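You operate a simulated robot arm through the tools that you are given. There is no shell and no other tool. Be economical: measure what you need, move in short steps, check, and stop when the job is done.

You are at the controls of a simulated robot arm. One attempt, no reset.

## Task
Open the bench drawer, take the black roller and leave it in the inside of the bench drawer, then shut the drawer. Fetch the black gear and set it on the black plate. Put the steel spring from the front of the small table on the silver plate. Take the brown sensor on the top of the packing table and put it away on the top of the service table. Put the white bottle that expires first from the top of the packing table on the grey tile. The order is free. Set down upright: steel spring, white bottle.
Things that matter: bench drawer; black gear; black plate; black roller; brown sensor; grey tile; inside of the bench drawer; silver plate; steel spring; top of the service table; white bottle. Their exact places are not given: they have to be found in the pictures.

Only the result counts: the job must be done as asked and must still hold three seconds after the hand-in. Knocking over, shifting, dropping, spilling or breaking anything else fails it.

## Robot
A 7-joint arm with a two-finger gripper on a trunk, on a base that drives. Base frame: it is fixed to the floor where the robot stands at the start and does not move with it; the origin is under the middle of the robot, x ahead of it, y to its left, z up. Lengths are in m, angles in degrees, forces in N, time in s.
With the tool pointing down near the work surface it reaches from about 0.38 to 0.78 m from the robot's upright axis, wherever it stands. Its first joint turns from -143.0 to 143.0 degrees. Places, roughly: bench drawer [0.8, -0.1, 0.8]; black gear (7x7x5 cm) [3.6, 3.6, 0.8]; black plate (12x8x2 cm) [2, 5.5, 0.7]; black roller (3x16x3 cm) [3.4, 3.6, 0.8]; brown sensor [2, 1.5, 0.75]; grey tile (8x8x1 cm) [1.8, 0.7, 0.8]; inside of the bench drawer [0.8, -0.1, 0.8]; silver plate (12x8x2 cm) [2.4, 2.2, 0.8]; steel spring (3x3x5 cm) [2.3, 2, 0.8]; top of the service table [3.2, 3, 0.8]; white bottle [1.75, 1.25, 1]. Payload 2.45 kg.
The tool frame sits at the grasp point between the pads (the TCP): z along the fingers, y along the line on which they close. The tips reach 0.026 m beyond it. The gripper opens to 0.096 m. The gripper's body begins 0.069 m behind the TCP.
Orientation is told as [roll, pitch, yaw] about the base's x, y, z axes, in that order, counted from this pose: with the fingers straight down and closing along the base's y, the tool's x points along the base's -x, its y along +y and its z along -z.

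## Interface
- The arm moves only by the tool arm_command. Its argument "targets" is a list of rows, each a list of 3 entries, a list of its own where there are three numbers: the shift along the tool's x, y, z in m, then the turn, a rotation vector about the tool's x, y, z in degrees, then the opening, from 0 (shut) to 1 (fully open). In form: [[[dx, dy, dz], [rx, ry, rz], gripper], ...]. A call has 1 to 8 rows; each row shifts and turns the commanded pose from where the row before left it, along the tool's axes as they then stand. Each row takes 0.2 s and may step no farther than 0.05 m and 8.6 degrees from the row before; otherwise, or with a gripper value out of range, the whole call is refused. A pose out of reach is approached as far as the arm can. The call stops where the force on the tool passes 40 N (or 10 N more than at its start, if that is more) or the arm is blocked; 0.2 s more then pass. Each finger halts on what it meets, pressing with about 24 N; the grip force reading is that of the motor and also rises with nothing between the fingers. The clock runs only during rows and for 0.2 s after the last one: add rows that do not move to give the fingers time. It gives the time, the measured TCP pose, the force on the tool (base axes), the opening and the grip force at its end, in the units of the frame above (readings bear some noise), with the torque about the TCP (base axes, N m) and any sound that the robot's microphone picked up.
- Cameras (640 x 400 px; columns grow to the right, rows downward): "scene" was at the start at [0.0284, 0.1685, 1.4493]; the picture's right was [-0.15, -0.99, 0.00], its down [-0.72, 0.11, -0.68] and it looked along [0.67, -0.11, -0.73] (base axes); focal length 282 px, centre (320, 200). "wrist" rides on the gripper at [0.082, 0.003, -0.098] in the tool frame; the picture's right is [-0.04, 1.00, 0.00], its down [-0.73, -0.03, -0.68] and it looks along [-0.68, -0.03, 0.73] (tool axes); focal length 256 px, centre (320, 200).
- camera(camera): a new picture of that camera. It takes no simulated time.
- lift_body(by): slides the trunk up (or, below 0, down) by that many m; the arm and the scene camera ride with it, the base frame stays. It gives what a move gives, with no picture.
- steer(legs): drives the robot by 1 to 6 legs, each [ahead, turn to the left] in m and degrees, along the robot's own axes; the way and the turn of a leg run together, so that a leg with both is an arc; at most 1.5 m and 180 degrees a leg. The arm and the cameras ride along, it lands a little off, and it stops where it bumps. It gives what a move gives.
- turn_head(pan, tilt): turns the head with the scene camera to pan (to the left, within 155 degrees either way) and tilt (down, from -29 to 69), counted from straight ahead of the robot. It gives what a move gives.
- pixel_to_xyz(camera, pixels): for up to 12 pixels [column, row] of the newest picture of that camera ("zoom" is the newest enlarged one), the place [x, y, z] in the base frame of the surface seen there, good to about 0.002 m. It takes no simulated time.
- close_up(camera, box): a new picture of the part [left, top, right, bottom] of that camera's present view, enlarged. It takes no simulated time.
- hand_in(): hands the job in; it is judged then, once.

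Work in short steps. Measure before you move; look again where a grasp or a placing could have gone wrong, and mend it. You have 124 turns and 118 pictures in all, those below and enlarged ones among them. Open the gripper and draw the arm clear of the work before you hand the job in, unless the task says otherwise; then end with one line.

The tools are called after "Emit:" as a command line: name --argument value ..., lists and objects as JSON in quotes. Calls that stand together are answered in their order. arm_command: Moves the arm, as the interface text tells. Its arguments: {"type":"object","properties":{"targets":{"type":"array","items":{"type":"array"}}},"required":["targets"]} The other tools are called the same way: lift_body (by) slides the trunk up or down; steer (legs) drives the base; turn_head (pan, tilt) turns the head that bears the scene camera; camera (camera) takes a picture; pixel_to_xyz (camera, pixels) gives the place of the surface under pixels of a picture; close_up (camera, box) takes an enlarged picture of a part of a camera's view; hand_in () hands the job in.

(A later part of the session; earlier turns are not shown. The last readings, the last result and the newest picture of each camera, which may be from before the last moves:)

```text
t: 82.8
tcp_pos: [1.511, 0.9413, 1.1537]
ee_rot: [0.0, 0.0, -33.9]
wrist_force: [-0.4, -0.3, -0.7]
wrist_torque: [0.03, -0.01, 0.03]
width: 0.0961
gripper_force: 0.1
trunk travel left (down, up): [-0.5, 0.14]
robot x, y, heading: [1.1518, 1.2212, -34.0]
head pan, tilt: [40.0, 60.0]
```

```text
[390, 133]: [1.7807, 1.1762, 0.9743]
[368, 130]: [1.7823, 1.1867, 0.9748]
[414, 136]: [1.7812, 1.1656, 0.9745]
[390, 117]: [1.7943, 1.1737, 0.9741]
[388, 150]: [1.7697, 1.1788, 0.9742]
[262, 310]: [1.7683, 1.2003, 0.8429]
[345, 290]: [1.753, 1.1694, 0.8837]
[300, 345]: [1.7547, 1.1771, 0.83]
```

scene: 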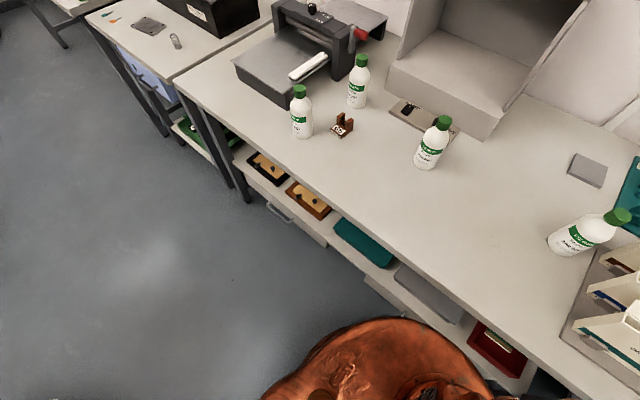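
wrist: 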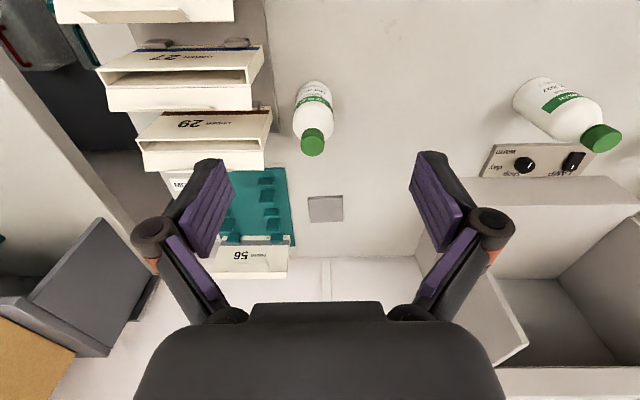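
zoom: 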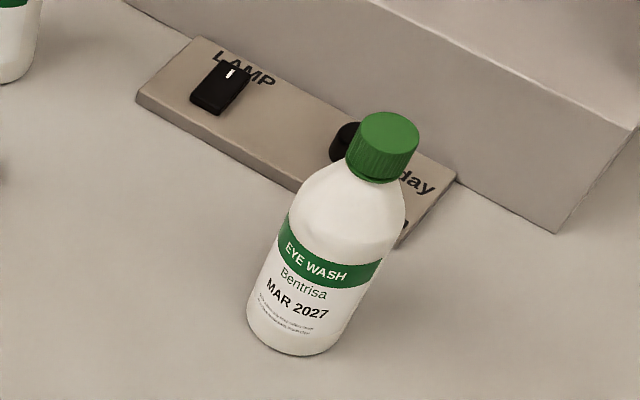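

Bottle axis (1.781,1.176), cap top z 0.9745. I move over the bottle, then look before going down.

Emit:
arm_command --targets '[[[-0.0116, 0.0432, 0], [0, 0, 0], 1], [[-0.0116, 0.0432, 0], [0, 0, 0], 1], [[-0.0116, 0.0432, 0], [0, 0, 0], 1], [[-0.0116, 0.0432, 0], [0, 0, 0], 1], [[-0.0116, 0.0432, 0], [0, 0, 0], 1], [[-0.0116, 0.0432, 0], [0, 0, 0], 1], [[-0.0116, 0.0432, 0], [0, 0, 0], 1], [[-0.0115, 0.043, 0], [0, 0, 0], 1]]'

Emit:
arm_command --targets '[[[0, 0, 0.04], [0, 0, 0], 1], [[0, 0, 0.04], [0, 0, 0], 1], [[0, 0, 0], [0, 0, 0], 1]]'

Emit:
camera --camera "wrist"

```text
t: 84.6
tcp_pos: [1.7559, 1.1716, 1.1282]
ee_rot: [-0.4, -0.1, -34.0]
wrist_force: [0.1, 1.3, -0.6]
wrist_torque: [-0.05, 0.02, 0.0]
width: 0.0958
gripper_force: 0.1
out of reach, approached as far as the arm can: row 7, 8
trunk travel left (down, up): [-0.5, 0.14]
robot x, y, heading: [1.1551, 1.2221, -34.0]
head pan, tilt: [40.0, 60.0]
```

```text
t: 85.4
tcp_pos: [1.7541, 1.1667, 1.0492]
ee_rot: [-0.2, -0.1, -34.0]
wrist_force: [0.9, -0.4, 0.3]
wrist_torque: [-0.05, 0.0, -0.01]
width: 0.0961
gripper_force: 0.0
trunk travel left (down, up): [-0.5, 0.14]
robot x, y, heading: [1.1586, 1.2254, -33.7]
head pan, tilt: [40.0, 60.0]
```

```text
86 pictures are left
```

wrist: 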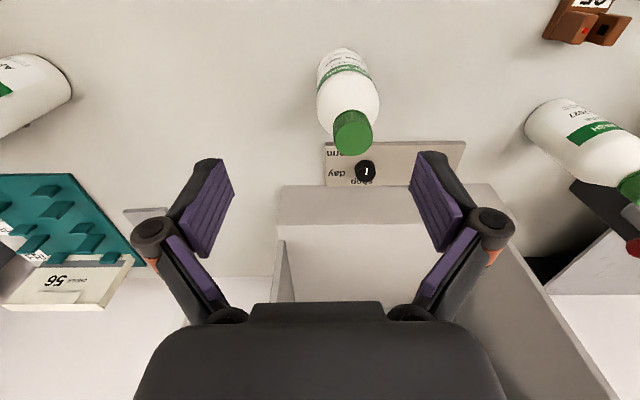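

The arm runs out of reach up high; raising the trunk moves its reach up. Then I fix the offset (0.017 ahead, 0.023 left) and go down.

Emit:
lift_body --by 0.14

Emit:
arm_command --targets '[[[-0.017, 0.022, 0.02], [0, 0, 0], 1], [[0, 0, 0.045], [0, 0, 0], 1], [[0, 0, 0.045], [0, 0, 0], 1], [[0, 0, 0.035], [0, 0, 0], 1], [[0, 0, 0], [0, 0, 0], 1]]'

Emit:
camera --camera "wrist"

```text
t: 87.1
tcp_pos: [1.7541, 1.1662, 1.1905]
ee_rot: [0.1, 0.0, -33.9]
wrist_force: [0.1, 0.2, 0.3]
wrist_torque: [-0.04, -0.01, -0.03]
width: 0.0958
gripper_force: 0.2
trunk travel left (down, up): [-0.64, 0.0]
robot x, y, heading: [1.1562, 1.2254, -34.0]
head pan, tilt: [40.0, 60.0]
```

```text
t: 88.3
tcp_pos: [1.7847, 1.1751, 1.0454]
ee_rot: [0.1, -0.1, -33.9]
wrist_force: [-0.5, 0.5, -0.5]
wrist_torque: [0.0, 0.02, -0.03]
width: 0.0959
gripper_force: 0.0
trunk travel left (down, up): [-0.64, 0.0]
robot x, y, heading: [1.1559, 1.2239, -33.9]
head pan, tilt: [40.0, 60.0]
```

```text
85 pictures are left
```

wrist: 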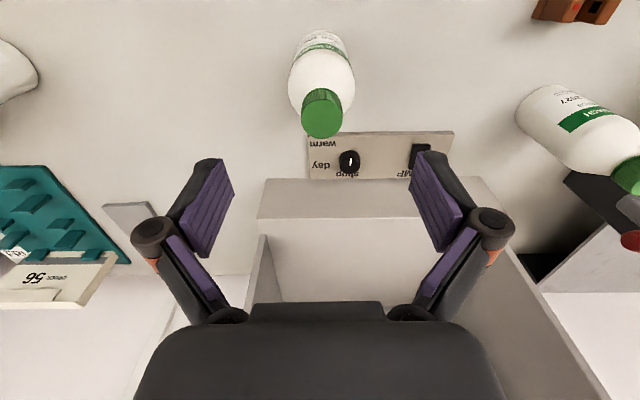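

The cap is centred (column 321). I go down to z≈0.958 and close on the cap.

Emit:
arm_command --targets '[[[0.0036, 0, 0.045], [0, 0, 0], 1], [[0, 0, 0.042], [0, 0, 0], 1], [[0, 0, 0], [0, 0, 0], 1], [[0, 0, 0], [0, 0, 0], 0], [[0, 0, 0], [0, 0, 0], 0], [[0, 0, 0], [0, 0, 0], 0], [[0, 0, 0], [0, 0, 0], 0], [[0, 0, 0], [0, 0, 0], 0]]'

Emit:
arm_command --targets '[[[0, 0, -0.03], [0, 0, 0], 0], [[0, 0, -0.03], [0, 0, 0], 0], [[0, 0, 0], [0, 0, 0], 0]]'

Emit:
camera --camera "wrist"

```text
t: 90.1
tcp_pos: [1.7796, 1.1773, 0.9584]
ee_rot: [0.0, -0.2, -34.0]
wrist_force: [1.2, 1.2, 6.9]
wrist_torque: [0.01, -0.07, 0.02]
width: 0.0409
gripper_force: 23.8
trunk travel left (down, up): [-0.64, 0.0]
robot x, y, heading: [1.1577, 1.2209, -33.8]
head pan, tilt: [40.0, 60.0]
```

```text
t: 90.9
tcp_pos: [1.782, 1.1775, 1.0194]
ee_rot: [-0.2, 0.0, -34.0]
wrist_force: [-1.0, 0.8, -2.5]
wrist_torque: [0.02, 0.0, 0.01]
width: 0.0283
gripper_force: 23.2
trunk travel left (down, up): [-0.64, 0.0]
robot x, y, heading: [1.1598, 1.2188, -33.7]
head pan, tilt: [40.0, 60.0]
```

```text
84 pictures are left
```

wrist: 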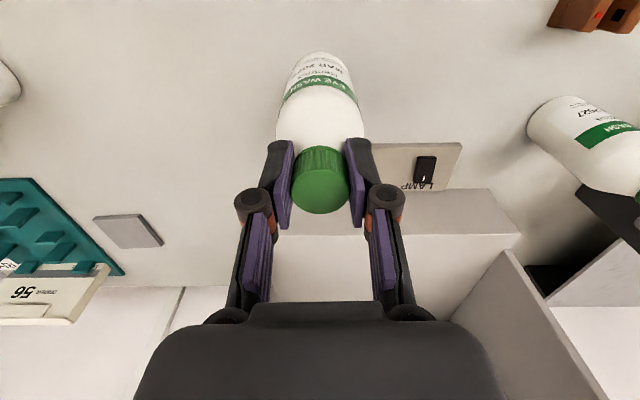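

Width went from 0.041 to 0.028 — the pads slid from the shoulder to the cap. I check how the bottle hangs.

Emit:
pixel_to_xyz --camera "wrist" --pixels '[[320, 195], [320, 205], [320, 160], [320, 120], [320, 70], [320, 58]]'

Emit:
camera --camera "scene"

```text
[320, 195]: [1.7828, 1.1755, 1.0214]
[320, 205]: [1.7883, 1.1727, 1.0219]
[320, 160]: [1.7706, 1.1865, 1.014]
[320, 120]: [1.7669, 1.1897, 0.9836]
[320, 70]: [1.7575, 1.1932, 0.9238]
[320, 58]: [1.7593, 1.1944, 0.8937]
```

```text
83 pictures are left
```

scene: 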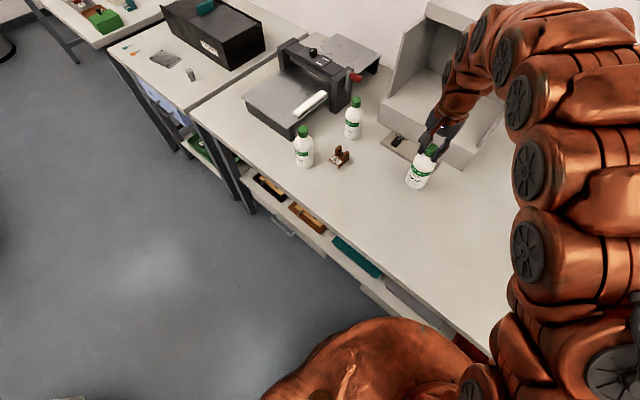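

The bottle hangs upright, bottom about 0.867. I measure the hood's side and the rack beside the tile to plan the path.

Emit:
pixel_to_xyz --camera "wrist" --pixels '[[122, 270], [106, 268], [70, 215], [95, 305], [285, 240], [268, 262], [250, 270], [128, 230], [180, 290], [300, 260]]'

Emit:
pixel_to_xyz --camera "scene" --pixels '[[429, 5], [468, 15], [380, 105], [458, 168], [500, 120]]'

```text
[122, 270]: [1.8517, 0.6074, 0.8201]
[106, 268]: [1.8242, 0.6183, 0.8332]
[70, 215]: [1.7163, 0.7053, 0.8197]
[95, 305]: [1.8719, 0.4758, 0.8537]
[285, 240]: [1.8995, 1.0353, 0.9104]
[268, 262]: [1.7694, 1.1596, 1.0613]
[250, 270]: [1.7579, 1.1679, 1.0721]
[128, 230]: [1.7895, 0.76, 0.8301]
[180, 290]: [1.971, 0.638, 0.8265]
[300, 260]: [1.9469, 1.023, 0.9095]
```

```text
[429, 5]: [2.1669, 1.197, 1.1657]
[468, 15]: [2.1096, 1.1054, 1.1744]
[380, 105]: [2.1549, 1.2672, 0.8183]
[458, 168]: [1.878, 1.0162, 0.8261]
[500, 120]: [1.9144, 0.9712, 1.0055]
```

Clear path exists between hood (s≈1.55) and the rack. I creep the base forward 0.03 m for reach.

Emit:
steer --legs '[[0.03, 0]]'

```text
t: 91.8
tcp_pos: [1.8066, 1.1602, 1.0184]
ee_rot: [0.0, -0.1, -33.9]
wrist_force: [-0.1, -0.3, -1.1]
wrist_torque: [0.01, -0.02, 0.02]
width: 0.0281
gripper_force: 23.9
trunk travel left (down, up): [-0.64, 0.0]
robot x, y, heading: [1.1813, 1.2067, -33.6]
head pan, tilt: [40.0, 60.0]
```

I carry the bottle right and then diagonally in toward the tile, at the same height.

Emit:
arm_command --targets '[[[-0.0075, -0.0375, 0], [0, 0, 0], 0], [[-0.0075, -0.0375, 0], [0, 0, 0], 0], [[-0.0075, -0.0375, 0], [0, 0, 0], 0], [[-0.0075, -0.0375, 0], [0, 0, 0], 0]]'

Emit:
arm_command --targets '[[[-0.03125, -0.0324, 0], [0, 0, 0], 0], [[-0.03125, -0.0324, 0], [0, 0, 0], 0], [[-0.03125, -0.0324, 0], [0, 0, 0], 0], [[-0.03125, -0.0324, 0], [0, 0, 0], 0], [[-0.03125, -0.0324, 0], [0, 0, 0], 0], [[-0.03125, -0.0324, 0], [0, 0, 0], 0], [[0, 0, 0], [0, 0, 0], 0]]'

Emit:
camera --camera "wrist"

```text
t: 92.8
tcp_pos: [1.7462, 1.0188, 1.0172]
ee_rot: [-0.1, 0.1, -34.0]
wrist_force: [-0.5, 1.0, -2.6]
wrist_torque: [0.0, 0.0, 0.0]
width: 0.0284
gripper_force: 24.0
trunk travel left (down, up): [-0.64, 0.0]
robot x, y, heading: [1.1841, 1.2036, -33.7]
head pan, tilt: [40.0, 60.0]
```

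```text
t: 94.3
tcp_pos: [1.7935, 0.7532, 1.0165]
ee_rot: [0.0, 0.0, -34.0]
wrist_force: [-0.2, 0.7, -3.1]
wrist_torque: [0.01, -0.01, 0.01]
width: 0.0282
gripper_force: 23.8
trunk travel left (down, up): [-0.64, 0.0]
robot x, y, heading: [1.1811, 1.2083, -33.9]
head pan, tilt: [40.0, 60.0]
```

```text
82 pictures are left
```

wrist: 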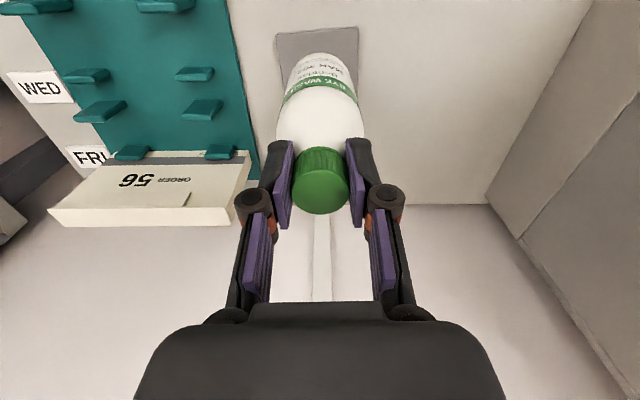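

The bottle is over the tile. I lower it 0.034 m in gentle steps.

Emit:
arm_command --targets '[[[-0.001, 0, 0.012], [0, 0, 0], 0], [[0, 0, 0.012], [0, 0, 0], 0], [[0, 0, 0.006], [0, 0, 0], 0], [[0, 0, 0.003], [0, 0, 0], 0], [[0, 0, 0], [0, 0, 0], 0]]'

Emit:
camera --camera "wrist"

```text
t: 95.5
tcp_pos: [1.7937, 0.7511, 0.9853]
ee_rot: [-0.1, -0.1, -34.0]
wrist_force: [0.6, 0.6, -2.3]
wrist_torque: [0.02, 0.03, -0.01]
width: 0.0285
gripper_force: 24.6
trunk travel left (down, up): [-0.64, 0.0]
robot x, y, heading: [1.181, 1.207, -34.2]
head pan, tilt: [40.0, 60.0]
```

```text
81 pictures are left
```

wrist: 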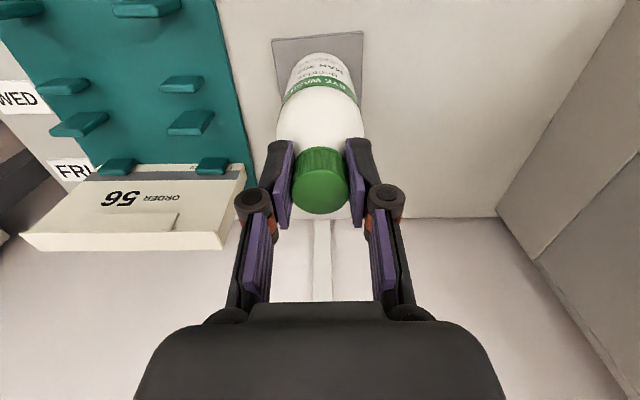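

It still hangs (−2.3 N). I step down by 2 mm steps.

Emit:
arm_command --targets '[[[0, 0, 0.003], [0, 0, 0], 0], [[0, 0, 0], [0, 0, 0], 0]]'

Emit:
arm_command --targets '[[[0, 0, 0.002], [0, 0, 0], 0], [[0, 0, 0], [0, 0, 0], 0]]'

```text
t: 96.2
tcp_pos: [1.793, 0.7522, 0.9827]
ee_rot: [-0.1, 0.0, -34.1]
wrist_force: [0.1, 0.3, -3.5]
wrist_torque: [0.02, -0.02, 0.04]
width: 0.0285
gripper_force: 23.8
trunk travel left (down, up): [-0.64, 0.0]
robot x, y, heading: [1.1812, 1.2047, -33.7]
head pan, tilt: [40.0, 60.0]
```

```text
t: 96.8
tcp_pos: [1.7945, 0.7517, 0.9823]
ee_rot: [0.1, -0.2, -34.0]
wrist_force: [-0.1, 1.0, 11.3]
wrist_torque: [0.26, 0.34, -0.02]
width: 0.0286
gripper_force: 24.4
trunk travel left (down, up): [-0.64, 0.0]
robot x, y, heading: [1.1816, 1.2026, -33.7]
head pan, tilt: [40.0, 60.0]
```

Contact made. I open and draw straight up.

Emit:
arm_command --targets '[[[0, 0, -0.001], [0, 0, 0], 0], [[0, 0, 0], [0, 0, 0], 0.7], [[0, 0, 0], [0, 0, 0], 0.7], [[0, 0, 0], [0, 0, 0], 0.7], [[0, 0, 0], [0, 0, 0], 0.7], [[0, 0, -0.04], [0, 0, 0], 0.7], [[0, 0, -0.04], [0, 0, 0], 0.7]]'

Emit:
camera --camera "wrist"

```text
t: 98.3
tcp_pos: [1.7954, 0.7529, 1.0611]
ee_rot: [0.0, -0.1, -33.9]
wrist_force: [-0.4, 0.3, -1.7]
wrist_torque: [0.01, -0.03, 0.0]
width: 0.0672
gripper_force: 0.1
trunk travel left (down, up): [-0.64, 0.0]
robot x, y, heading: [1.1829, 1.2051, -33.9]
head pan, tilt: [40.0, 60.0]
```

```text
80 pictures are left
```

wrist: 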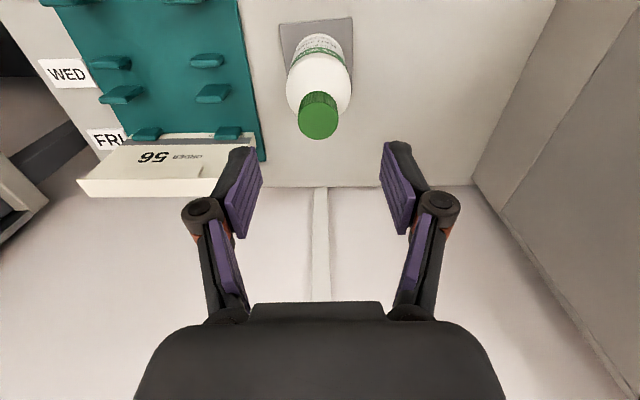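

The bottle stands on the tile. I retract high over bottle D and drive to the sensor.

Emit:
arm_command --targets '[[[0, 0, -0.04], [0, 0, 0], 0.7], [[0.045, 0, 0], [0, 0, 0], 0.7], [[0.045, 0, 0], [0, 0, 0], 0.7], [[0.045, 0, 0], [0, 0, 0], 0.7], [[0.045, 0, 0], [0, 0, 0], 0.7], [[0.045, 0, 0], [0, 0, 0], 1], [[0.045, 0, 0], [0, 0, 0], 1]]'

Emit:
steer --legs '[[-0.23, 0], [0, 88], [0.55, 0], [0, -90]]'

Emit:
camera --camera "wrist"

Emit:
camera --camera "scene"

```text
t: 100.0
tcp_pos: [1.5579, 0.9122, 1.09]
ee_rot: [0.0, 0.0, -34.1]
wrist_force: [-0.4, 0.0, -0.4]
wrist_torque: [0.03, 0.06, 0.02]
width: 0.0962
gripper_force: 0.1
out of reach, approached as far as the arm can: row 1
trunk travel left (down, up): [-0.64, 0.0]
robot x, y, heading: [1.1792, 1.2071, -34.1]
head pan, tilt: [40.0, 60.0]
```

```text
t: 111.9
tcp_pos: [1.6812, 1.4694, 1.0911]
ee_rot: [0.0, 0.0, -35.7]
wrist_force: [0.0, 0.0, -0.3]
wrist_torque: [0.0, 0.0, -0.02]
width: 0.0959
gripper_force: 0.1
trunk travel left (down, up): [-0.64, 0.0]
robot x, y, heading: [1.3146, 1.7742, -35.6]
head pan, tilt: [40.0, 60.0]
```

```text
79 pictures are left
```

wrist: 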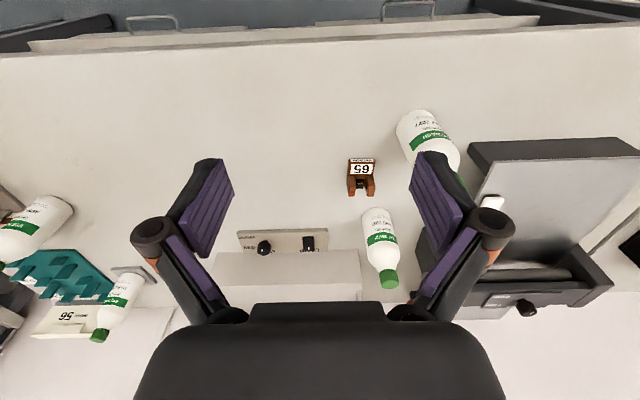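

```text
78 pictures are left
```

scene: 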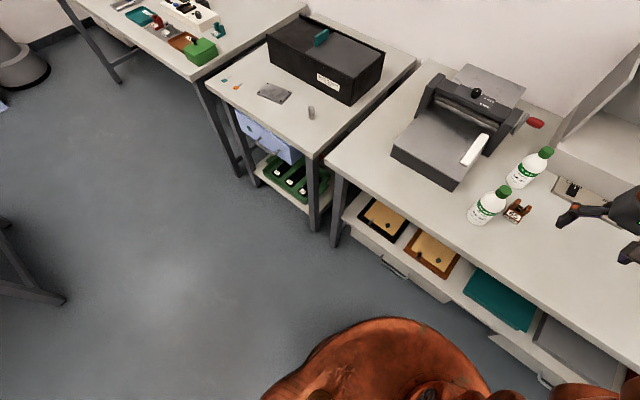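

Sensor at (361,180) in the wrist view. I enlarge it and measure it with both cameras.

Emit:
close_up --camera "wrist" --box '[325, 145, 405, 205]'

Emit:
pixel_to_xyz --camera "zoom" --pixels '[[190, 130], [425, 130], [195, 60], [420, 70], [200, 320], [390, 320], [300, 250], [215, 380], [370, 380], [300, 150]]'

Emit:
close_up --camera "scene" --box '[485, 180, 565, 240]'

```text
6.67 times, centred on (365, 175) of wrist
```

zoom: 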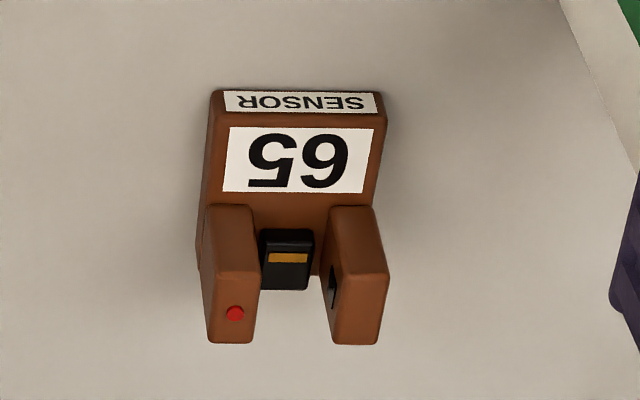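

```text
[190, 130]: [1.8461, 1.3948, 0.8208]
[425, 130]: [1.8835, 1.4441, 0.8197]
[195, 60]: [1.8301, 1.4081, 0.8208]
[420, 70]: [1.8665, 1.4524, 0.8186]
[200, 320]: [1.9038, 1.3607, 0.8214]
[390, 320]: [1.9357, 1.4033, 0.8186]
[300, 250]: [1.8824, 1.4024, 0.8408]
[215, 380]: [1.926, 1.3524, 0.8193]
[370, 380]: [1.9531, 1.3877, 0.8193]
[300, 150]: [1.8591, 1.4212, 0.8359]
```

```text
6.67 times, centred on (525, 210) of scene
```

zoom: 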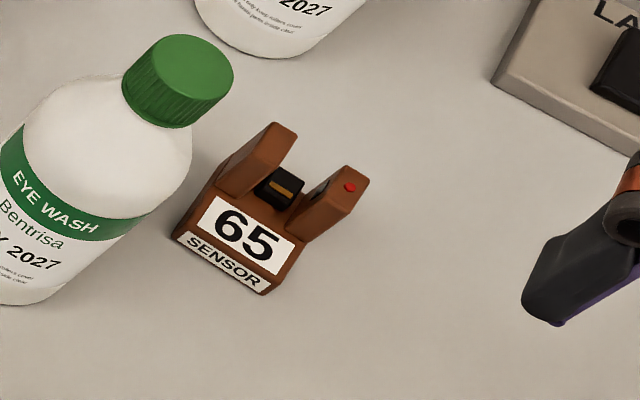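

I measure the prong tops and body on the scene zoom.

Emit:
pixel_to_xyz --camera "zoom" --pixels '[[275, 128], [293, 136], [345, 170], [364, 178], [185, 225], [268, 285], [180, 236], [285, 187], [240, 230], [295, 245]]'

Emit:
pixel_to_xyz --camera "wrist" --pixels '[[351, 191], [372, 191], [352, 182], [372, 182], [349, 160], [373, 160], [361, 184]]'

```text
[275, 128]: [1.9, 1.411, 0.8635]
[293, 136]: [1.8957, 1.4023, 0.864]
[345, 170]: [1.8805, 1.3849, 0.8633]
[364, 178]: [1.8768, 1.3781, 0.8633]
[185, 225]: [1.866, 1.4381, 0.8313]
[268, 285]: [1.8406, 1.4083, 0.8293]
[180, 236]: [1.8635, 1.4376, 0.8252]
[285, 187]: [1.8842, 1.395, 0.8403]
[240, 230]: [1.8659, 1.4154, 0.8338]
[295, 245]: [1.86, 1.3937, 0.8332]
```

```text
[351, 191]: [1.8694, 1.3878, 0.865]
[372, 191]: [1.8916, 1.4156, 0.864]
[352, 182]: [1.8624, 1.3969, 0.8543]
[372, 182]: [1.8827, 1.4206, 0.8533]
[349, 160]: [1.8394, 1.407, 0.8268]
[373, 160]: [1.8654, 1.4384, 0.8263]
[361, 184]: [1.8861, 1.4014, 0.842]
```

Sensor grip point ≈ (1.880,1.401), prong tops z 0.864. I move over it and down to z≈0.95, then check.

Emit:
arm_command --targets '[[[-0.04, 0.012, 0], [0, 0, 0], 1], [[-0.04, 0.012, 0], [0, 0, 0], 1], [[-0.04, 0.012, 0], [0, 0, 0], 1], [[-0.04, 0.012, 0], [0, 0, 0], 1], [[-0.0414, 0.0126, 0], [0, 0, 0], 1], [[0, 0, 0.045], [0, 0, 0], 0.8], [[0, 0, 0.045], [0, 0, 0], 0.7], [[0, 0, 0.04], [0, 0, 0], 0.7]]'

Emit:
camera --camera "wrist"

```text
t: 113.7
tcp_pos: [1.8779, 1.3994, 0.9621]
ee_rot: [0.0, 0.1, -35.7]
wrist_force: [-0.3, 0.0, 0.2]
wrist_torque: [-0.01, 0.04, 0.02]
width: 0.0671
gripper_force: 0.2
trunk travel left (down, up): [-0.64, 0.0]
robot x, y, heading: [1.314, 1.7713, -35.7]
head pan, tilt: [40.0, 60.0]
```

```text
75 pictures are left
```

wrist: 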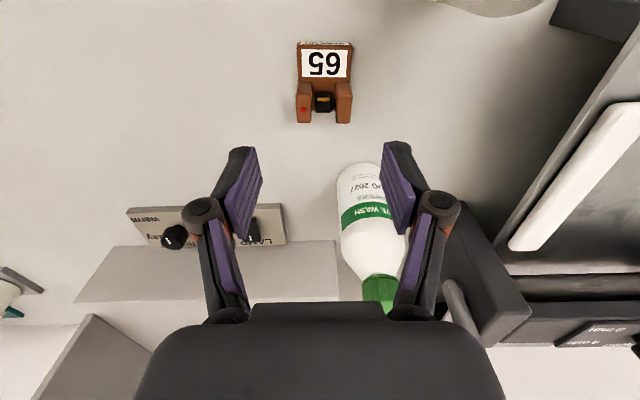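

Centred (column 324). I go down to 0.852 and close.

Emit:
arm_command --targets '[[[-0.001, 0.002, 0.04], [0, 0, 0], 0.7], [[0, 0, 0.04], [0, 0, 0], 0.7], [[0, 0, 0.029], [0, 0, 0], 0.7], [[0, 0, 0], [0, 0, 0], 0.2], [[0, 0, 0], [0, 0, 0], 0], [[0, 0, 0], [0, 0, 0], 0], [[0, 0, 0], [0, 0, 0], 0]]'

Emit:
arm_command --targets '[[[0, 0, -0.04], [0, 0, 0], 0], [[0, 0, -0.04], [0, 0, 0], 0], [[0, 0, -0.04], [0, 0, 0], 0], [[0, 0, -0.04], [0, 0, 0], 0]]'

Emit:
camera --camera "wrist"

```text
t: 115.3
tcp_pos: [1.8823, 1.4011, 0.8512]
ee_rot: [0.1, 0.0, -35.9]
wrist_force: [0.8, -1.3, 2.2]
wrist_torque: [-0.05, -0.04, -0.01]
width: 0.0431
gripper_force: 24.1
trunk travel left (down, up): [-0.64, 0.0]
robot x, y, heading: [1.313, 1.7717, -35.3]
head pan, tilt: [40.0, 60.0]
```

```text
t: 116.3
tcp_pos: [1.8835, 1.4031, 1.0125]
ee_rot: [-0.1, 0.0, -35.6]
wrist_force: [-0.1, 0.3, -0.5]
wrist_torque: [0.01, 0.02, -0.03]
width: 0.0432
gripper_force: 24.3
trunk travel left (down, up): [-0.64, 0.0]
robot x, y, heading: [1.3115, 1.7723, -35.6]
head pan, tilt: [40.0, 60.0]
```

```text
74 pictures are left
```

wrist: 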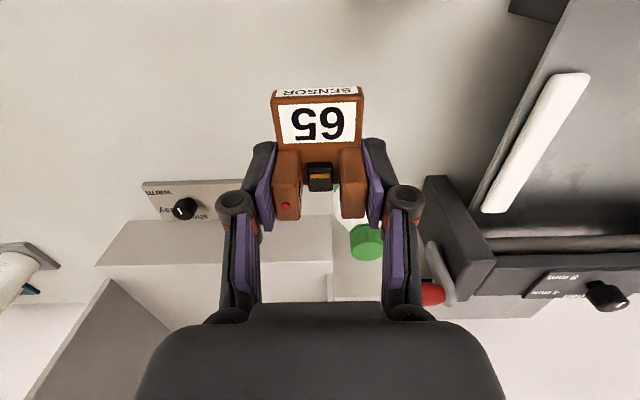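

The sensor is held. I raise and retract, and measure the way ahead from the scene picture.

Emit:
arm_command --targets '[[[0, 0, -0.04], [0, 0, 0], 0], [[0.045, 0, 0], [0, 0, 0], 0], [[0.045, 0, 0], [0, 0, 0], 0], [[0.045, 0, 0], [0, 0, 0], 0], [[0.045, 0, 0], [0, 0, 0], 0]]'

Emit:
turn_head --pan 80 --tilt 38

Emit:
camera --camera "scene"

```text
t: 117.5
tcp_pos: [1.7338, 1.5032, 1.0512]
ee_rot: [-0.1, 0.1, -35.7]
wrist_force: [0.2, 0.1, -0.7]
wrist_torque: [0.0, 0.04, 0.0]
width: 0.0431
gripper_force: 23.9
trunk travel left (down, up): [-0.64, 0.0]
robot x, y, heading: [1.317, 1.767, -35.6]
head pan, tilt: [40.0, 60.0]
```

```text
t: 118.6
tcp_pos: [1.7353, 1.5027, 1.0514]
ee_rot: [0.1, -0.1, -35.7]
wrist_force: [-1.2, -0.2, -0.7]
wrist_torque: [0.04, 0.0, -0.03]
width: 0.043
gripper_force: 24.5
trunk travel left (down, up): [-0.64, 0.0]
robot x, y, heading: [1.3131, 1.7731, -35.7]
head pan, tilt: [80.0, 38.0]
```

```text
73 pictures are left
```

scene: 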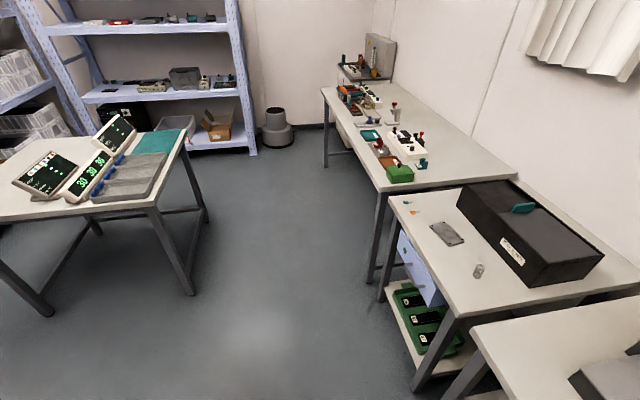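

Emit:
close_up --camera "scene" --box '[320, 20, 470, 190]'

Emit:
close_up --camera "scene" --box '[0, 80, 240, 230]'

Emit:
pixel_to_xyz --camera "scene" --pixels '[[400, 225], [383, 188], [415, 175], [323, 90], [478, 270], [447, 233], [195, 290], [52, 310], [150, 205], [460, 165], [405, 140], [150, 190]]'

```text
2.35 times, centred on (395, 105) of scene
```

zoom: 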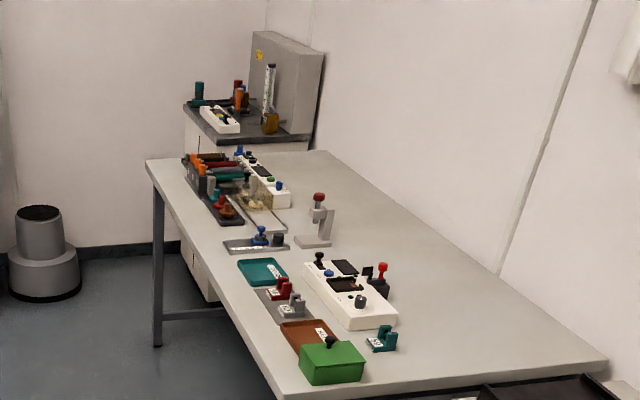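

```text
2.67 times, centred on (120, 155) of scene
```

zoom: 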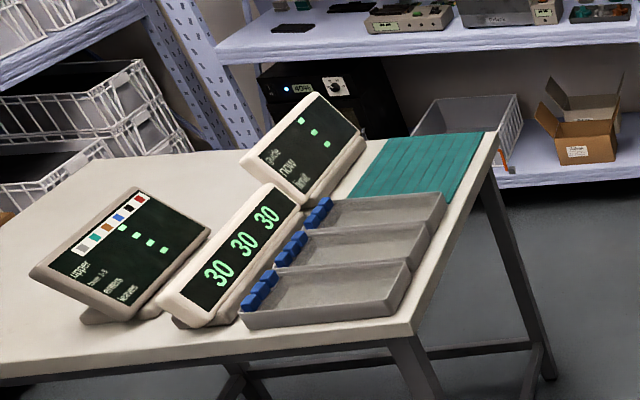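

```text
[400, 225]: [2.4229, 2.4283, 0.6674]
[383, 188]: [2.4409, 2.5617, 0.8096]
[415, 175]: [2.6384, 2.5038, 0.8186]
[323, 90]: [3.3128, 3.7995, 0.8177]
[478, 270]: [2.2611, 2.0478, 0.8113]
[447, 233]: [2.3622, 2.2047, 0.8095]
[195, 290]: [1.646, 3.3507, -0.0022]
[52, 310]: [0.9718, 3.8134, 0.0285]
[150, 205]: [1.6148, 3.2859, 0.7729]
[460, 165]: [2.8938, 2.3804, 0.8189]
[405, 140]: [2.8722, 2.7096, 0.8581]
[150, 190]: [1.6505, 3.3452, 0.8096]
```

The service table spans s≈3.14–4.66 along the wall. I drive there to look at its top for a free spot.

Emit:
steer --legs '[[0, 90], [1.4, 0], [0.2, 0], [0, -90]]'

Emit:
turn_head --pan 15 --tilt 50

Emit:
camera --camera "scene"

Emit:
camera --camera "wrist"

```text
t: 134.5
tcp_pos: [2.6362, 2.8769, 1.0495]
ee_rot: [0.0, 0.0, -32.3]
wrist_force: [-0.1, 0.4, -1.2]
wrist_torque: [0.03, -0.02, 0.0]
width: 0.0431
gripper_force: 23.6
trunk travel left (down, up): [-0.64, 0.0]
robot x, y, heading: [2.1998, 3.1178, -32.3]
head pan, tilt: [80.0, 38.0]
```

```text
t: 135.9
tcp_pos: [2.6369, 2.8771, 1.0524]
ee_rot: [0.0, 0.0, -32.4]
wrist_force: [-0.3, 0.1, -0.9]
wrist_torque: [0.01, -0.02, 0.0]
width: 0.0434
gripper_force: 23.8
trunk travel left (down, up): [-0.64, 0.0]
robot x, y, heading: [2.2009, 3.1221, -32.3]
head pan, tilt: [15.0, 50.0]
```

```text
70 pictures are left
```

scene: 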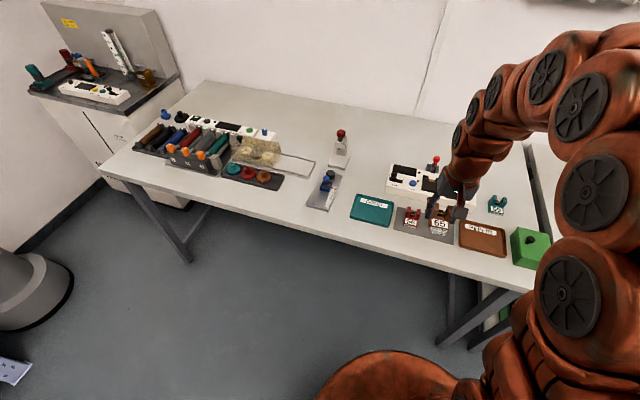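

```text
69 pictures are left
```

wrist: 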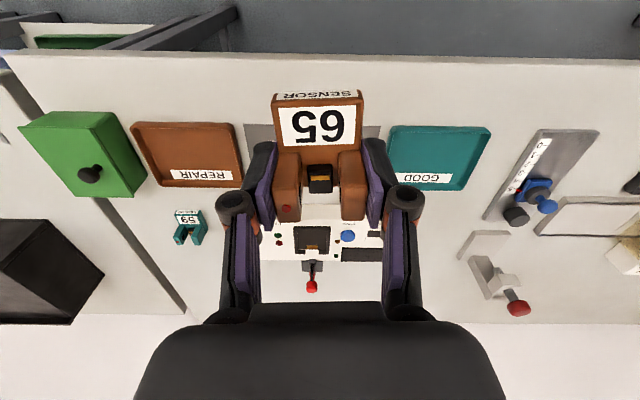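

Free table area is seen near wrist (440,235) and scene (375,160). I measure spots and their neighbours.

Emit:
pixel_to_xyz --camera "wrist" --pixels '[[440, 230], [440, 260], [425, 190], [490, 190], [462, 235], [383, 245], [440, 300], [490, 290]]'

Emit:
pixel_to_xyz --camera "scene" --pixels '[[370, 165], [375, 145], [340, 165], [390, 180], [300, 130], [385, 150], [200, 140], [260, 180]]'

Emit:
close_up --camera "scene" --box '[120, 90, 360, 240]'

```text
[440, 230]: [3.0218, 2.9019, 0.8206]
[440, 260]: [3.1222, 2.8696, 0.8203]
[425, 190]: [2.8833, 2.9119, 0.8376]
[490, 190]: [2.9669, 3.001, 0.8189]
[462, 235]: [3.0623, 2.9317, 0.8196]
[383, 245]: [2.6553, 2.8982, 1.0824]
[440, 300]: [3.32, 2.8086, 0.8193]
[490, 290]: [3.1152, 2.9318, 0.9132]
```

```text
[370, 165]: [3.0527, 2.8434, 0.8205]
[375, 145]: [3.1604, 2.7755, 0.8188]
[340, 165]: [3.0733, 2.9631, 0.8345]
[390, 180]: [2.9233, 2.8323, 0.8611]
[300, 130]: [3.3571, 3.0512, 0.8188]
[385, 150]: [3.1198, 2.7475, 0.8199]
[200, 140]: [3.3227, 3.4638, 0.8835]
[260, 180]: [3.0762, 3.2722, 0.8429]
```

```text
2.67 times, centred on (240, 165) of scene
```

zoom: 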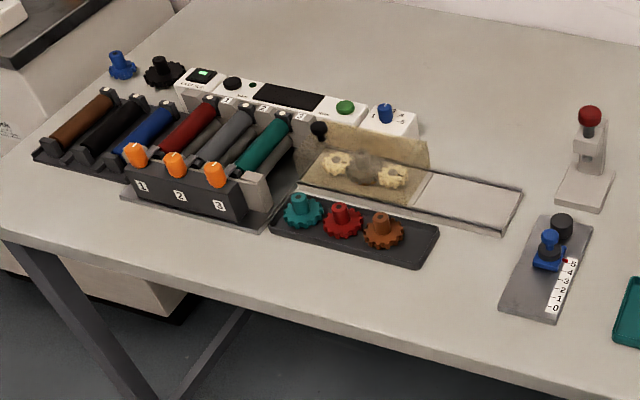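

Spot P=(3.039,2.862) is free (table z 0.82). I turn toward it and drive closer.

Emit:
steer --legs '[[0, 15], [0.24, 0]]'

Emit:
camera --camera "wrist"

```text
t: 138.5
tcp_pos: [2.9077, 2.9262, 1.0516]
ee_rot: [0.0, -0.1, -17.7]
wrist_force: [0.0, -0.8, -0.5]
wrist_torque: [0.02, 0.0, -0.01]
width: 0.0431
gripper_force: 24.0
trunk travel left (down, up): [-0.64, 0.0]
robot x, y, heading: [2.4238, 3.0482, -17.5]
head pan, tilt: [15.0, 50.0]
```

```text
67 pictures are left
```

wrist: 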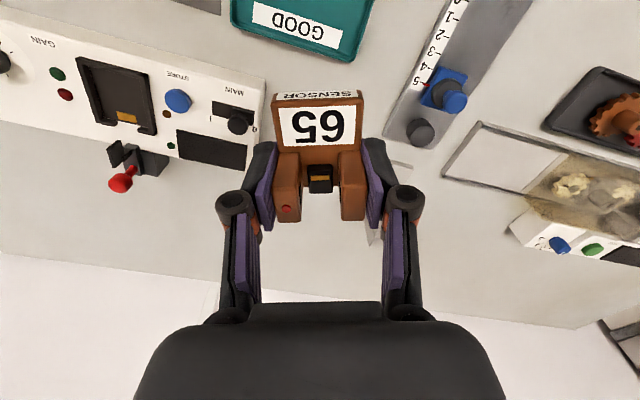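

I check the box's end and the stand's base near the spot once more before lowering.

Emit:
pixel_to_xyz --camera "wrist" --pixels '[[263, 85], [247, 165], [395, 165], [408, 165], [368, 230], [330, 230], [310, 250], [300, 220]]'

Emit:
camera --camera "scene"

```text
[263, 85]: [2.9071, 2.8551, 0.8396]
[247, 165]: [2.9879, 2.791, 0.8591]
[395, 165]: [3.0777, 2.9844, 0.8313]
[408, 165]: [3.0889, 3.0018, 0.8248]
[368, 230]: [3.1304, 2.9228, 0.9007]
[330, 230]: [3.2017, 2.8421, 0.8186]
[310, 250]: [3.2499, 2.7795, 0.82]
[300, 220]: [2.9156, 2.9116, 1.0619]
```

```text
66 pictures are left
```

scene: 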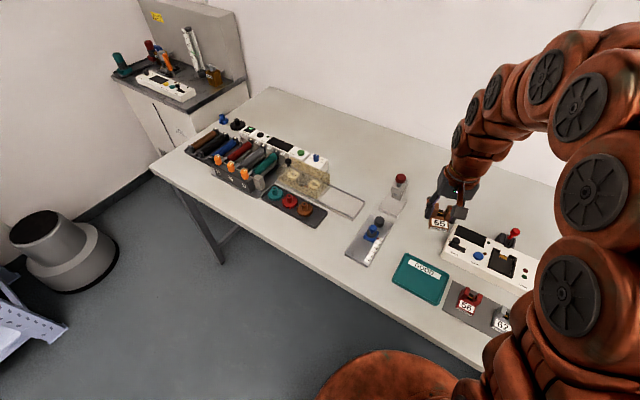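

The spot is clear by about 0.08 m on both sides. I move over and lower.

Emit:
arm_command --targets '[[[-0.036, -0.0053, 0], [0, 0, 0], 0], [[-0.036, -0.0053, 0], [0, 0, 0], 0], [[-0.036, -0.0053, 0], [0, 0, 0], 0], [[-0.036, -0.0053, 0], [0, 0, 0], 0], [[0, 0, 0.045], [0, 0, 0], 0], [[0, 0, 0.045], [0, 0, 0], 0], [[0, 0, 0.045], [0, 0, 0], 0], [[0, 0, 0.04], [0, 0, 0], 0]]'

Emit:
arm_command --targets '[[[0, 0, 0.015], [0, 0, 0], 0], [[0, 0, 0.005], [0, 0, 0], 0], [[0, 0, 0], [0, 0, 0], 0]]'

Emit:
camera --camera "wrist"

```text
t: 140.3
tcp_pos: [3.0381, 2.8612, 0.8739]
ee_rot: [0.0, 0.0, -17.6]
wrist_force: [-0.8, -0.9, -0.6]
wrist_torque: [0.0, -0.02, 0.0]
width: 0.0434
gripper_force: 23.8
trunk travel left (down, up): [-0.64, 0.0]
robot x, y, heading: [2.4208, 3.0508, -17.4]
head pan, tilt: [15.0, 50.0]
```

```text
t: 141.1
tcp_pos: [3.038, 2.8604, 0.8553]
ee_rot: [0.1, 0.0, -17.6]
wrist_force: [-0.5, -0.4, -0.3]
wrist_torque: [-0.02, -0.02, -0.01]
width: 0.0433
gripper_force: 23.4
trunk travel left (down, up): [-0.64, 0.0]
robot x, y, heading: [2.4272, 3.0473, -17.3]
head pan, tilt: [15.0, 50.0]
```

```text
65 pictures are left
```

wrist: 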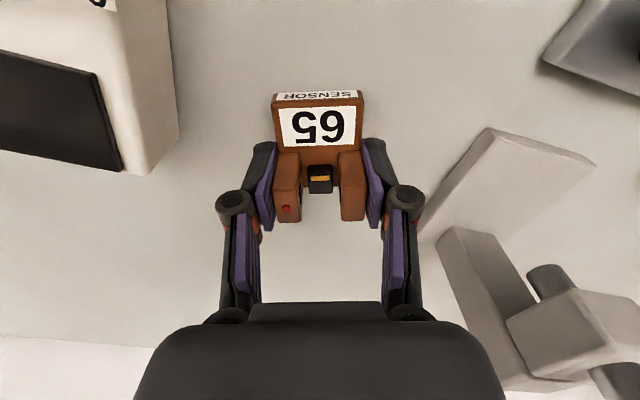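

I lower the last 3 mm, open only a little because the stand is close, and go straight up.

Emit:
arm_command --targets '[[[0, 0, 0.003], [0, 0, 0], 0], [[0, 0, 0], [0, 0, 0], 0], [[0, 0, 0], [0, 0, 0], 0.6], [[0, 0, 0], [0, 0, 0], 0.6], [[0, 0, -0.03], [0, 0, 0], 0.6], [[0, 0, -0.045], [0, 0, 0], 0.6], [[0, 0, -0.045], [0, 0, 0], 0.6], [[0, 0, -0.045], [0, 0, 0], 0.6]]'

Emit:
camera --camera "wrist"

```text
t: 142.9
tcp_pos: [3.0394, 2.8614, 1.0176]
ee_rot: [0.0, -0.1, -17.6]
wrist_force: [-0.6, 0.0, -0.2]
wrist_torque: [-0.01, 0.04, -0.05]
width: 0.0576
gripper_force: 0.0
trunk travel left (down, up): [-0.64, 0.0]
robot x, y, heading: [2.4246, 3.0493, -17.5]
head pan, tilt: [15.0, 50.0]
```

```text
64 pictures are left
```

wrist: 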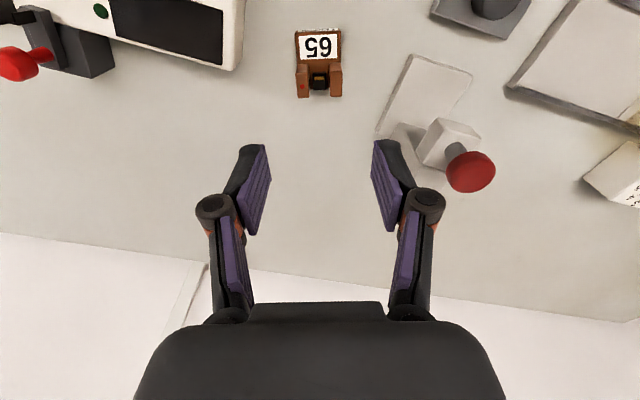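

Sensor stands on the service table. I retract and measure gear, roller, bin and cabinet in the scene picture.

Emit:
arm_command --targets '[[[0.04, 0, -0.02], [0, 0, 0], 1], [[0.045, 0, 0], [0, 0, 0], 1], [[0.045, 0, 0], [0, 0, 0], 1], [[0.04, 0, 0], [0, 0, 0], 1]]'

Emit:
pixel_to_xyz --camera "scene" --pixels '[[238, 125], [220, 120], [205, 145], [225, 133], [195, 150], [90, 285], [112, 250], [35, 240], [150, 165], [215, 110], [60, 330]]'

Emit:
close_up --camera "scene" --box '[160, 95, 340, 205]'

```text
t: 143.9
tcp_pos: [2.8769, 2.9149, 1.0387]
ee_rot: [0.0, 0.0, -17.6]
wrist_force: [1.5, 0.2, 0.3]
wrist_torque: [0.03, 0.02, 0.0]
width: 0.0962
gripper_force: 0.1
trunk travel left (down, up): [-0.64, 0.0]
robot x, y, heading: [2.4243, 3.0476, -17.7]
head pan, tilt: [15.0, 50.0]
```

```text
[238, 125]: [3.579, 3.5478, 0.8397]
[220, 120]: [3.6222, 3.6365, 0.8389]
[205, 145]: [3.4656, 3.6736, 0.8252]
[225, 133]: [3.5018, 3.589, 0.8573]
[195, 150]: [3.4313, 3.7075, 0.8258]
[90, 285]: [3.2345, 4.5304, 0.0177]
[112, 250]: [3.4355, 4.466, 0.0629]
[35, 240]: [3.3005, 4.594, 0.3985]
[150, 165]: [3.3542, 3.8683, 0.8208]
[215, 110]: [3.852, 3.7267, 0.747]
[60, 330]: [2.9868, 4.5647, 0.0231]
```

```text
3.56 times, centred on (250, 150) of scene
```

zoom: 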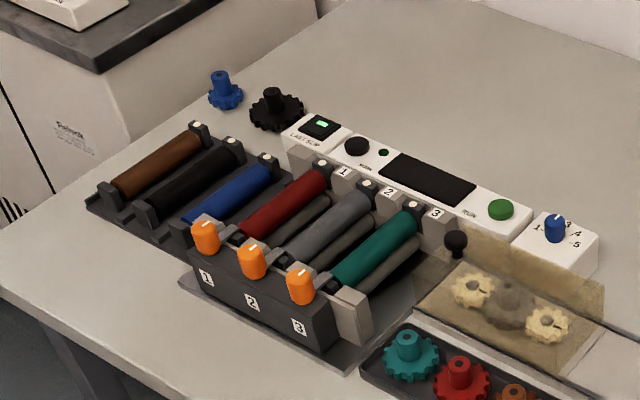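

I back off, drive to the end of the service table and face the gear.

Emit:
steer --legs '[[-0.15, 0], [0, 72], [0.98, 0], [0, -90], [0.13, 0]]'

Emit:
turn_head --pan 20 --tilt 55

Emit:
camera --camera "scene"

Emit:
camera --camera "wrist"

```text
t: 157.8
tcp_pos: [3.3493, 3.5726, 1.0399]
ee_rot: [0.1, -0.1, -34.1]
wrist_force: [0.1, -0.5, 0.0]
wrist_torque: [-0.04, 0.0, -0.01]
width: 0.096
gripper_force: 0.0
trunk travel left (down, up): [-0.64, 0.0]
robot x, y, heading: [2.9566, 3.8288, -34.0]
head pan, tilt: [15.0, 50.0]
```

```text
t: 158.5
tcp_pos: [3.3497, 3.5723, 1.038]
ee_rot: [0.1, 0.0, -34.1]
wrist_force: [0.1, 1.3, 0.5]
wrist_torque: [-0.01, 0.0, -0.06]
width: 0.0962
gripper_force: 0.1
trunk travel left (down, up): [-0.64, 0.0]
robot x, y, heading: [2.9568, 3.8303, -34.0]
head pan, tilt: [20.0, 55.0]
```

```text
62 pictures are left
```

scene: 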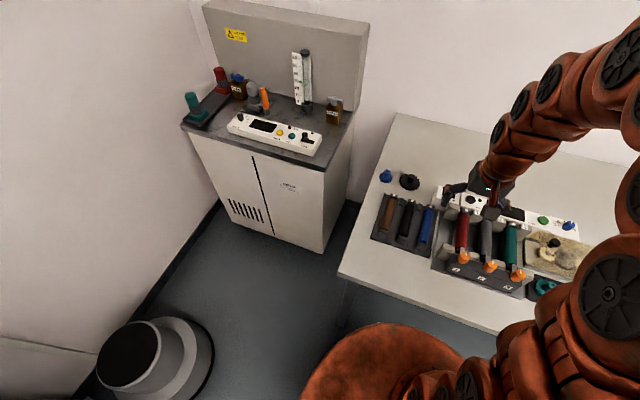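

```text
61 pictures are left
```

wrist: 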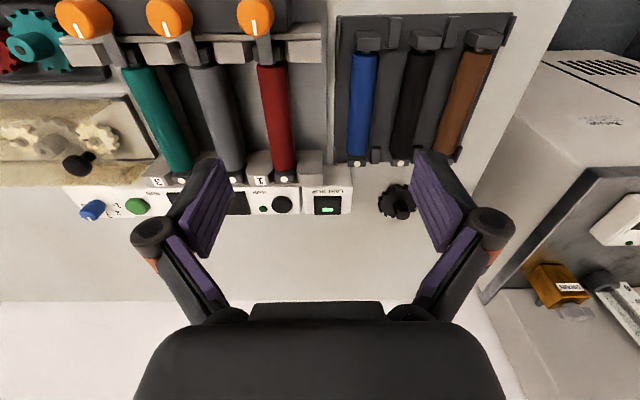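

I measure the gear's hub (397,202 in the wrist view; 410,182 in the scene) and the roller with a close-up.

Emit:
close_up --camera "wrist" --box '[320, 10, 520, 240]'

Emit:
close_up --camera "scene" --box '[365, 160, 465, 250]'

Emit:
pixel_to_xyz --camera "zoom" --pixels '[[300, 80], [318, 80], [335, 80], [310, 105], [325, 80], [310, 60], [280, 130], [360, 130], [275, 180], [250, 290], [265, 240], [240, 320]]'

```text
1.74 times, centred on (420, 125) of wrist
```

zoom: 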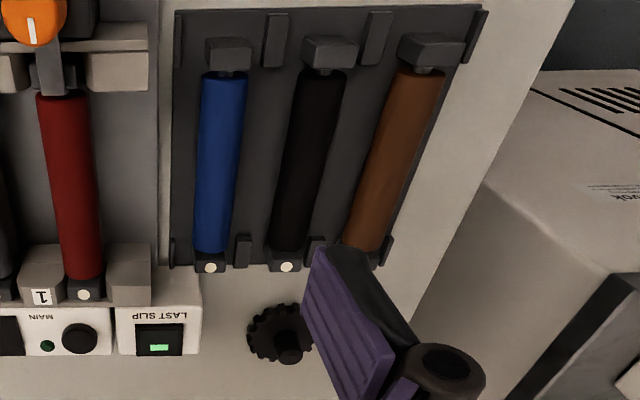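

```text
4.44 times, centred on (415, 205) of scene
```

zoom: 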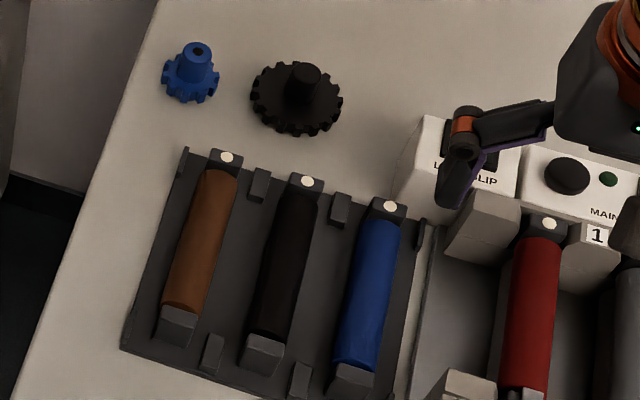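

```text
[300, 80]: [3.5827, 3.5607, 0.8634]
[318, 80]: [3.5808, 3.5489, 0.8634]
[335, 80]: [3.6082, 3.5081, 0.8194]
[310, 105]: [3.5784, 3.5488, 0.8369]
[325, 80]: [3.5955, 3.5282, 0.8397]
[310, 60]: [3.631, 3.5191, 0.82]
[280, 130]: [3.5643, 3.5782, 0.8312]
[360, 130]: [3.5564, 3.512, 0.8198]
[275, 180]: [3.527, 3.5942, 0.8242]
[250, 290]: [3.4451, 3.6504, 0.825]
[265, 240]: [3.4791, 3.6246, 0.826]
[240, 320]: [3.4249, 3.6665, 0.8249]
```

Hub top is z 0.863 near (3.583,3.555). I refine the hub's centre and the box beside it.

Emit:
pixel_to_xyz --camera "zoom" --pixels '[[306, 74], [292, 72], [320, 76], [306, 65], [306, 84], [420, 120], [405, 180], [440, 130], [196, 52], [420, 215]]'

```text
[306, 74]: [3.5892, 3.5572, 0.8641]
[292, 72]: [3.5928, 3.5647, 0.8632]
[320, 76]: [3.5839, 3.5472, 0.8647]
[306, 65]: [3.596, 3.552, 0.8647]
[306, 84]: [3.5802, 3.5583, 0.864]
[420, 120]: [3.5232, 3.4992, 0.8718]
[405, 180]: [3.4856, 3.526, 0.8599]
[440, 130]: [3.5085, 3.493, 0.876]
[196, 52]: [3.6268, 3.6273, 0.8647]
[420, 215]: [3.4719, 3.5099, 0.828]
```

Hub centre (3.588,3.556). I move over it and lower to z≈0.92 to check.

Emit:
arm_command --targets '[[[-0.0413, 0.024, 0], [0, 0, 0], 0.6], [[-0.0413, 0.024, 0], [0, 0, 0], 0.6], [[-0.0413, 0.024, 0], [0, 0, 0], 0.6], [[-0.0413, 0.024, 0], [0, 0, 0], 0.6], [[-0.0412, 0.0242, 0], [0, 0, 0], 0.6], [[0, 0, 0.04], [0, 0, 0], 0.6], [[0, 0, 0.04], [0, 0, 0], 0.6], [[0, 0, 0.035], [0, 0, 0], 0.6]]'

Emit:
camera --camera "wrist"

```text
t: 160.3
tcp_pos: [3.5891, 3.5568, 0.9242]
ee_rot: [0.0, 0.0, -34.1]
wrist_force: [-0.1, 0.5, -0.2]
wrist_torque: [0.03, -0.01, 0.01]
width: 0.0577
gripper_force: 0.0
trunk travel left (down, up): [-0.64, 0.0]
robot x, y, heading: [2.9544, 3.8328, -34.2]
head pan, tilt: [20.0, 55.0]
```

```text
58 pictures are left
```

wrist: 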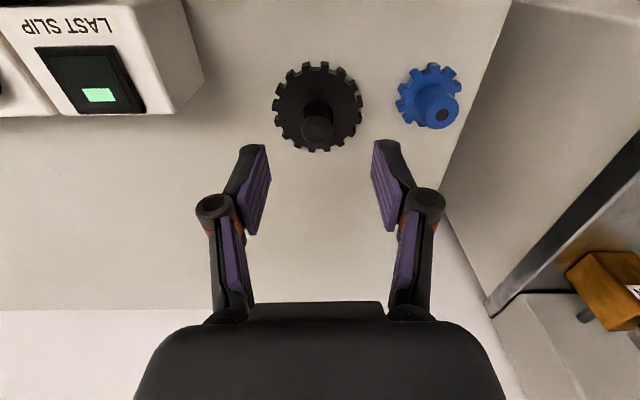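

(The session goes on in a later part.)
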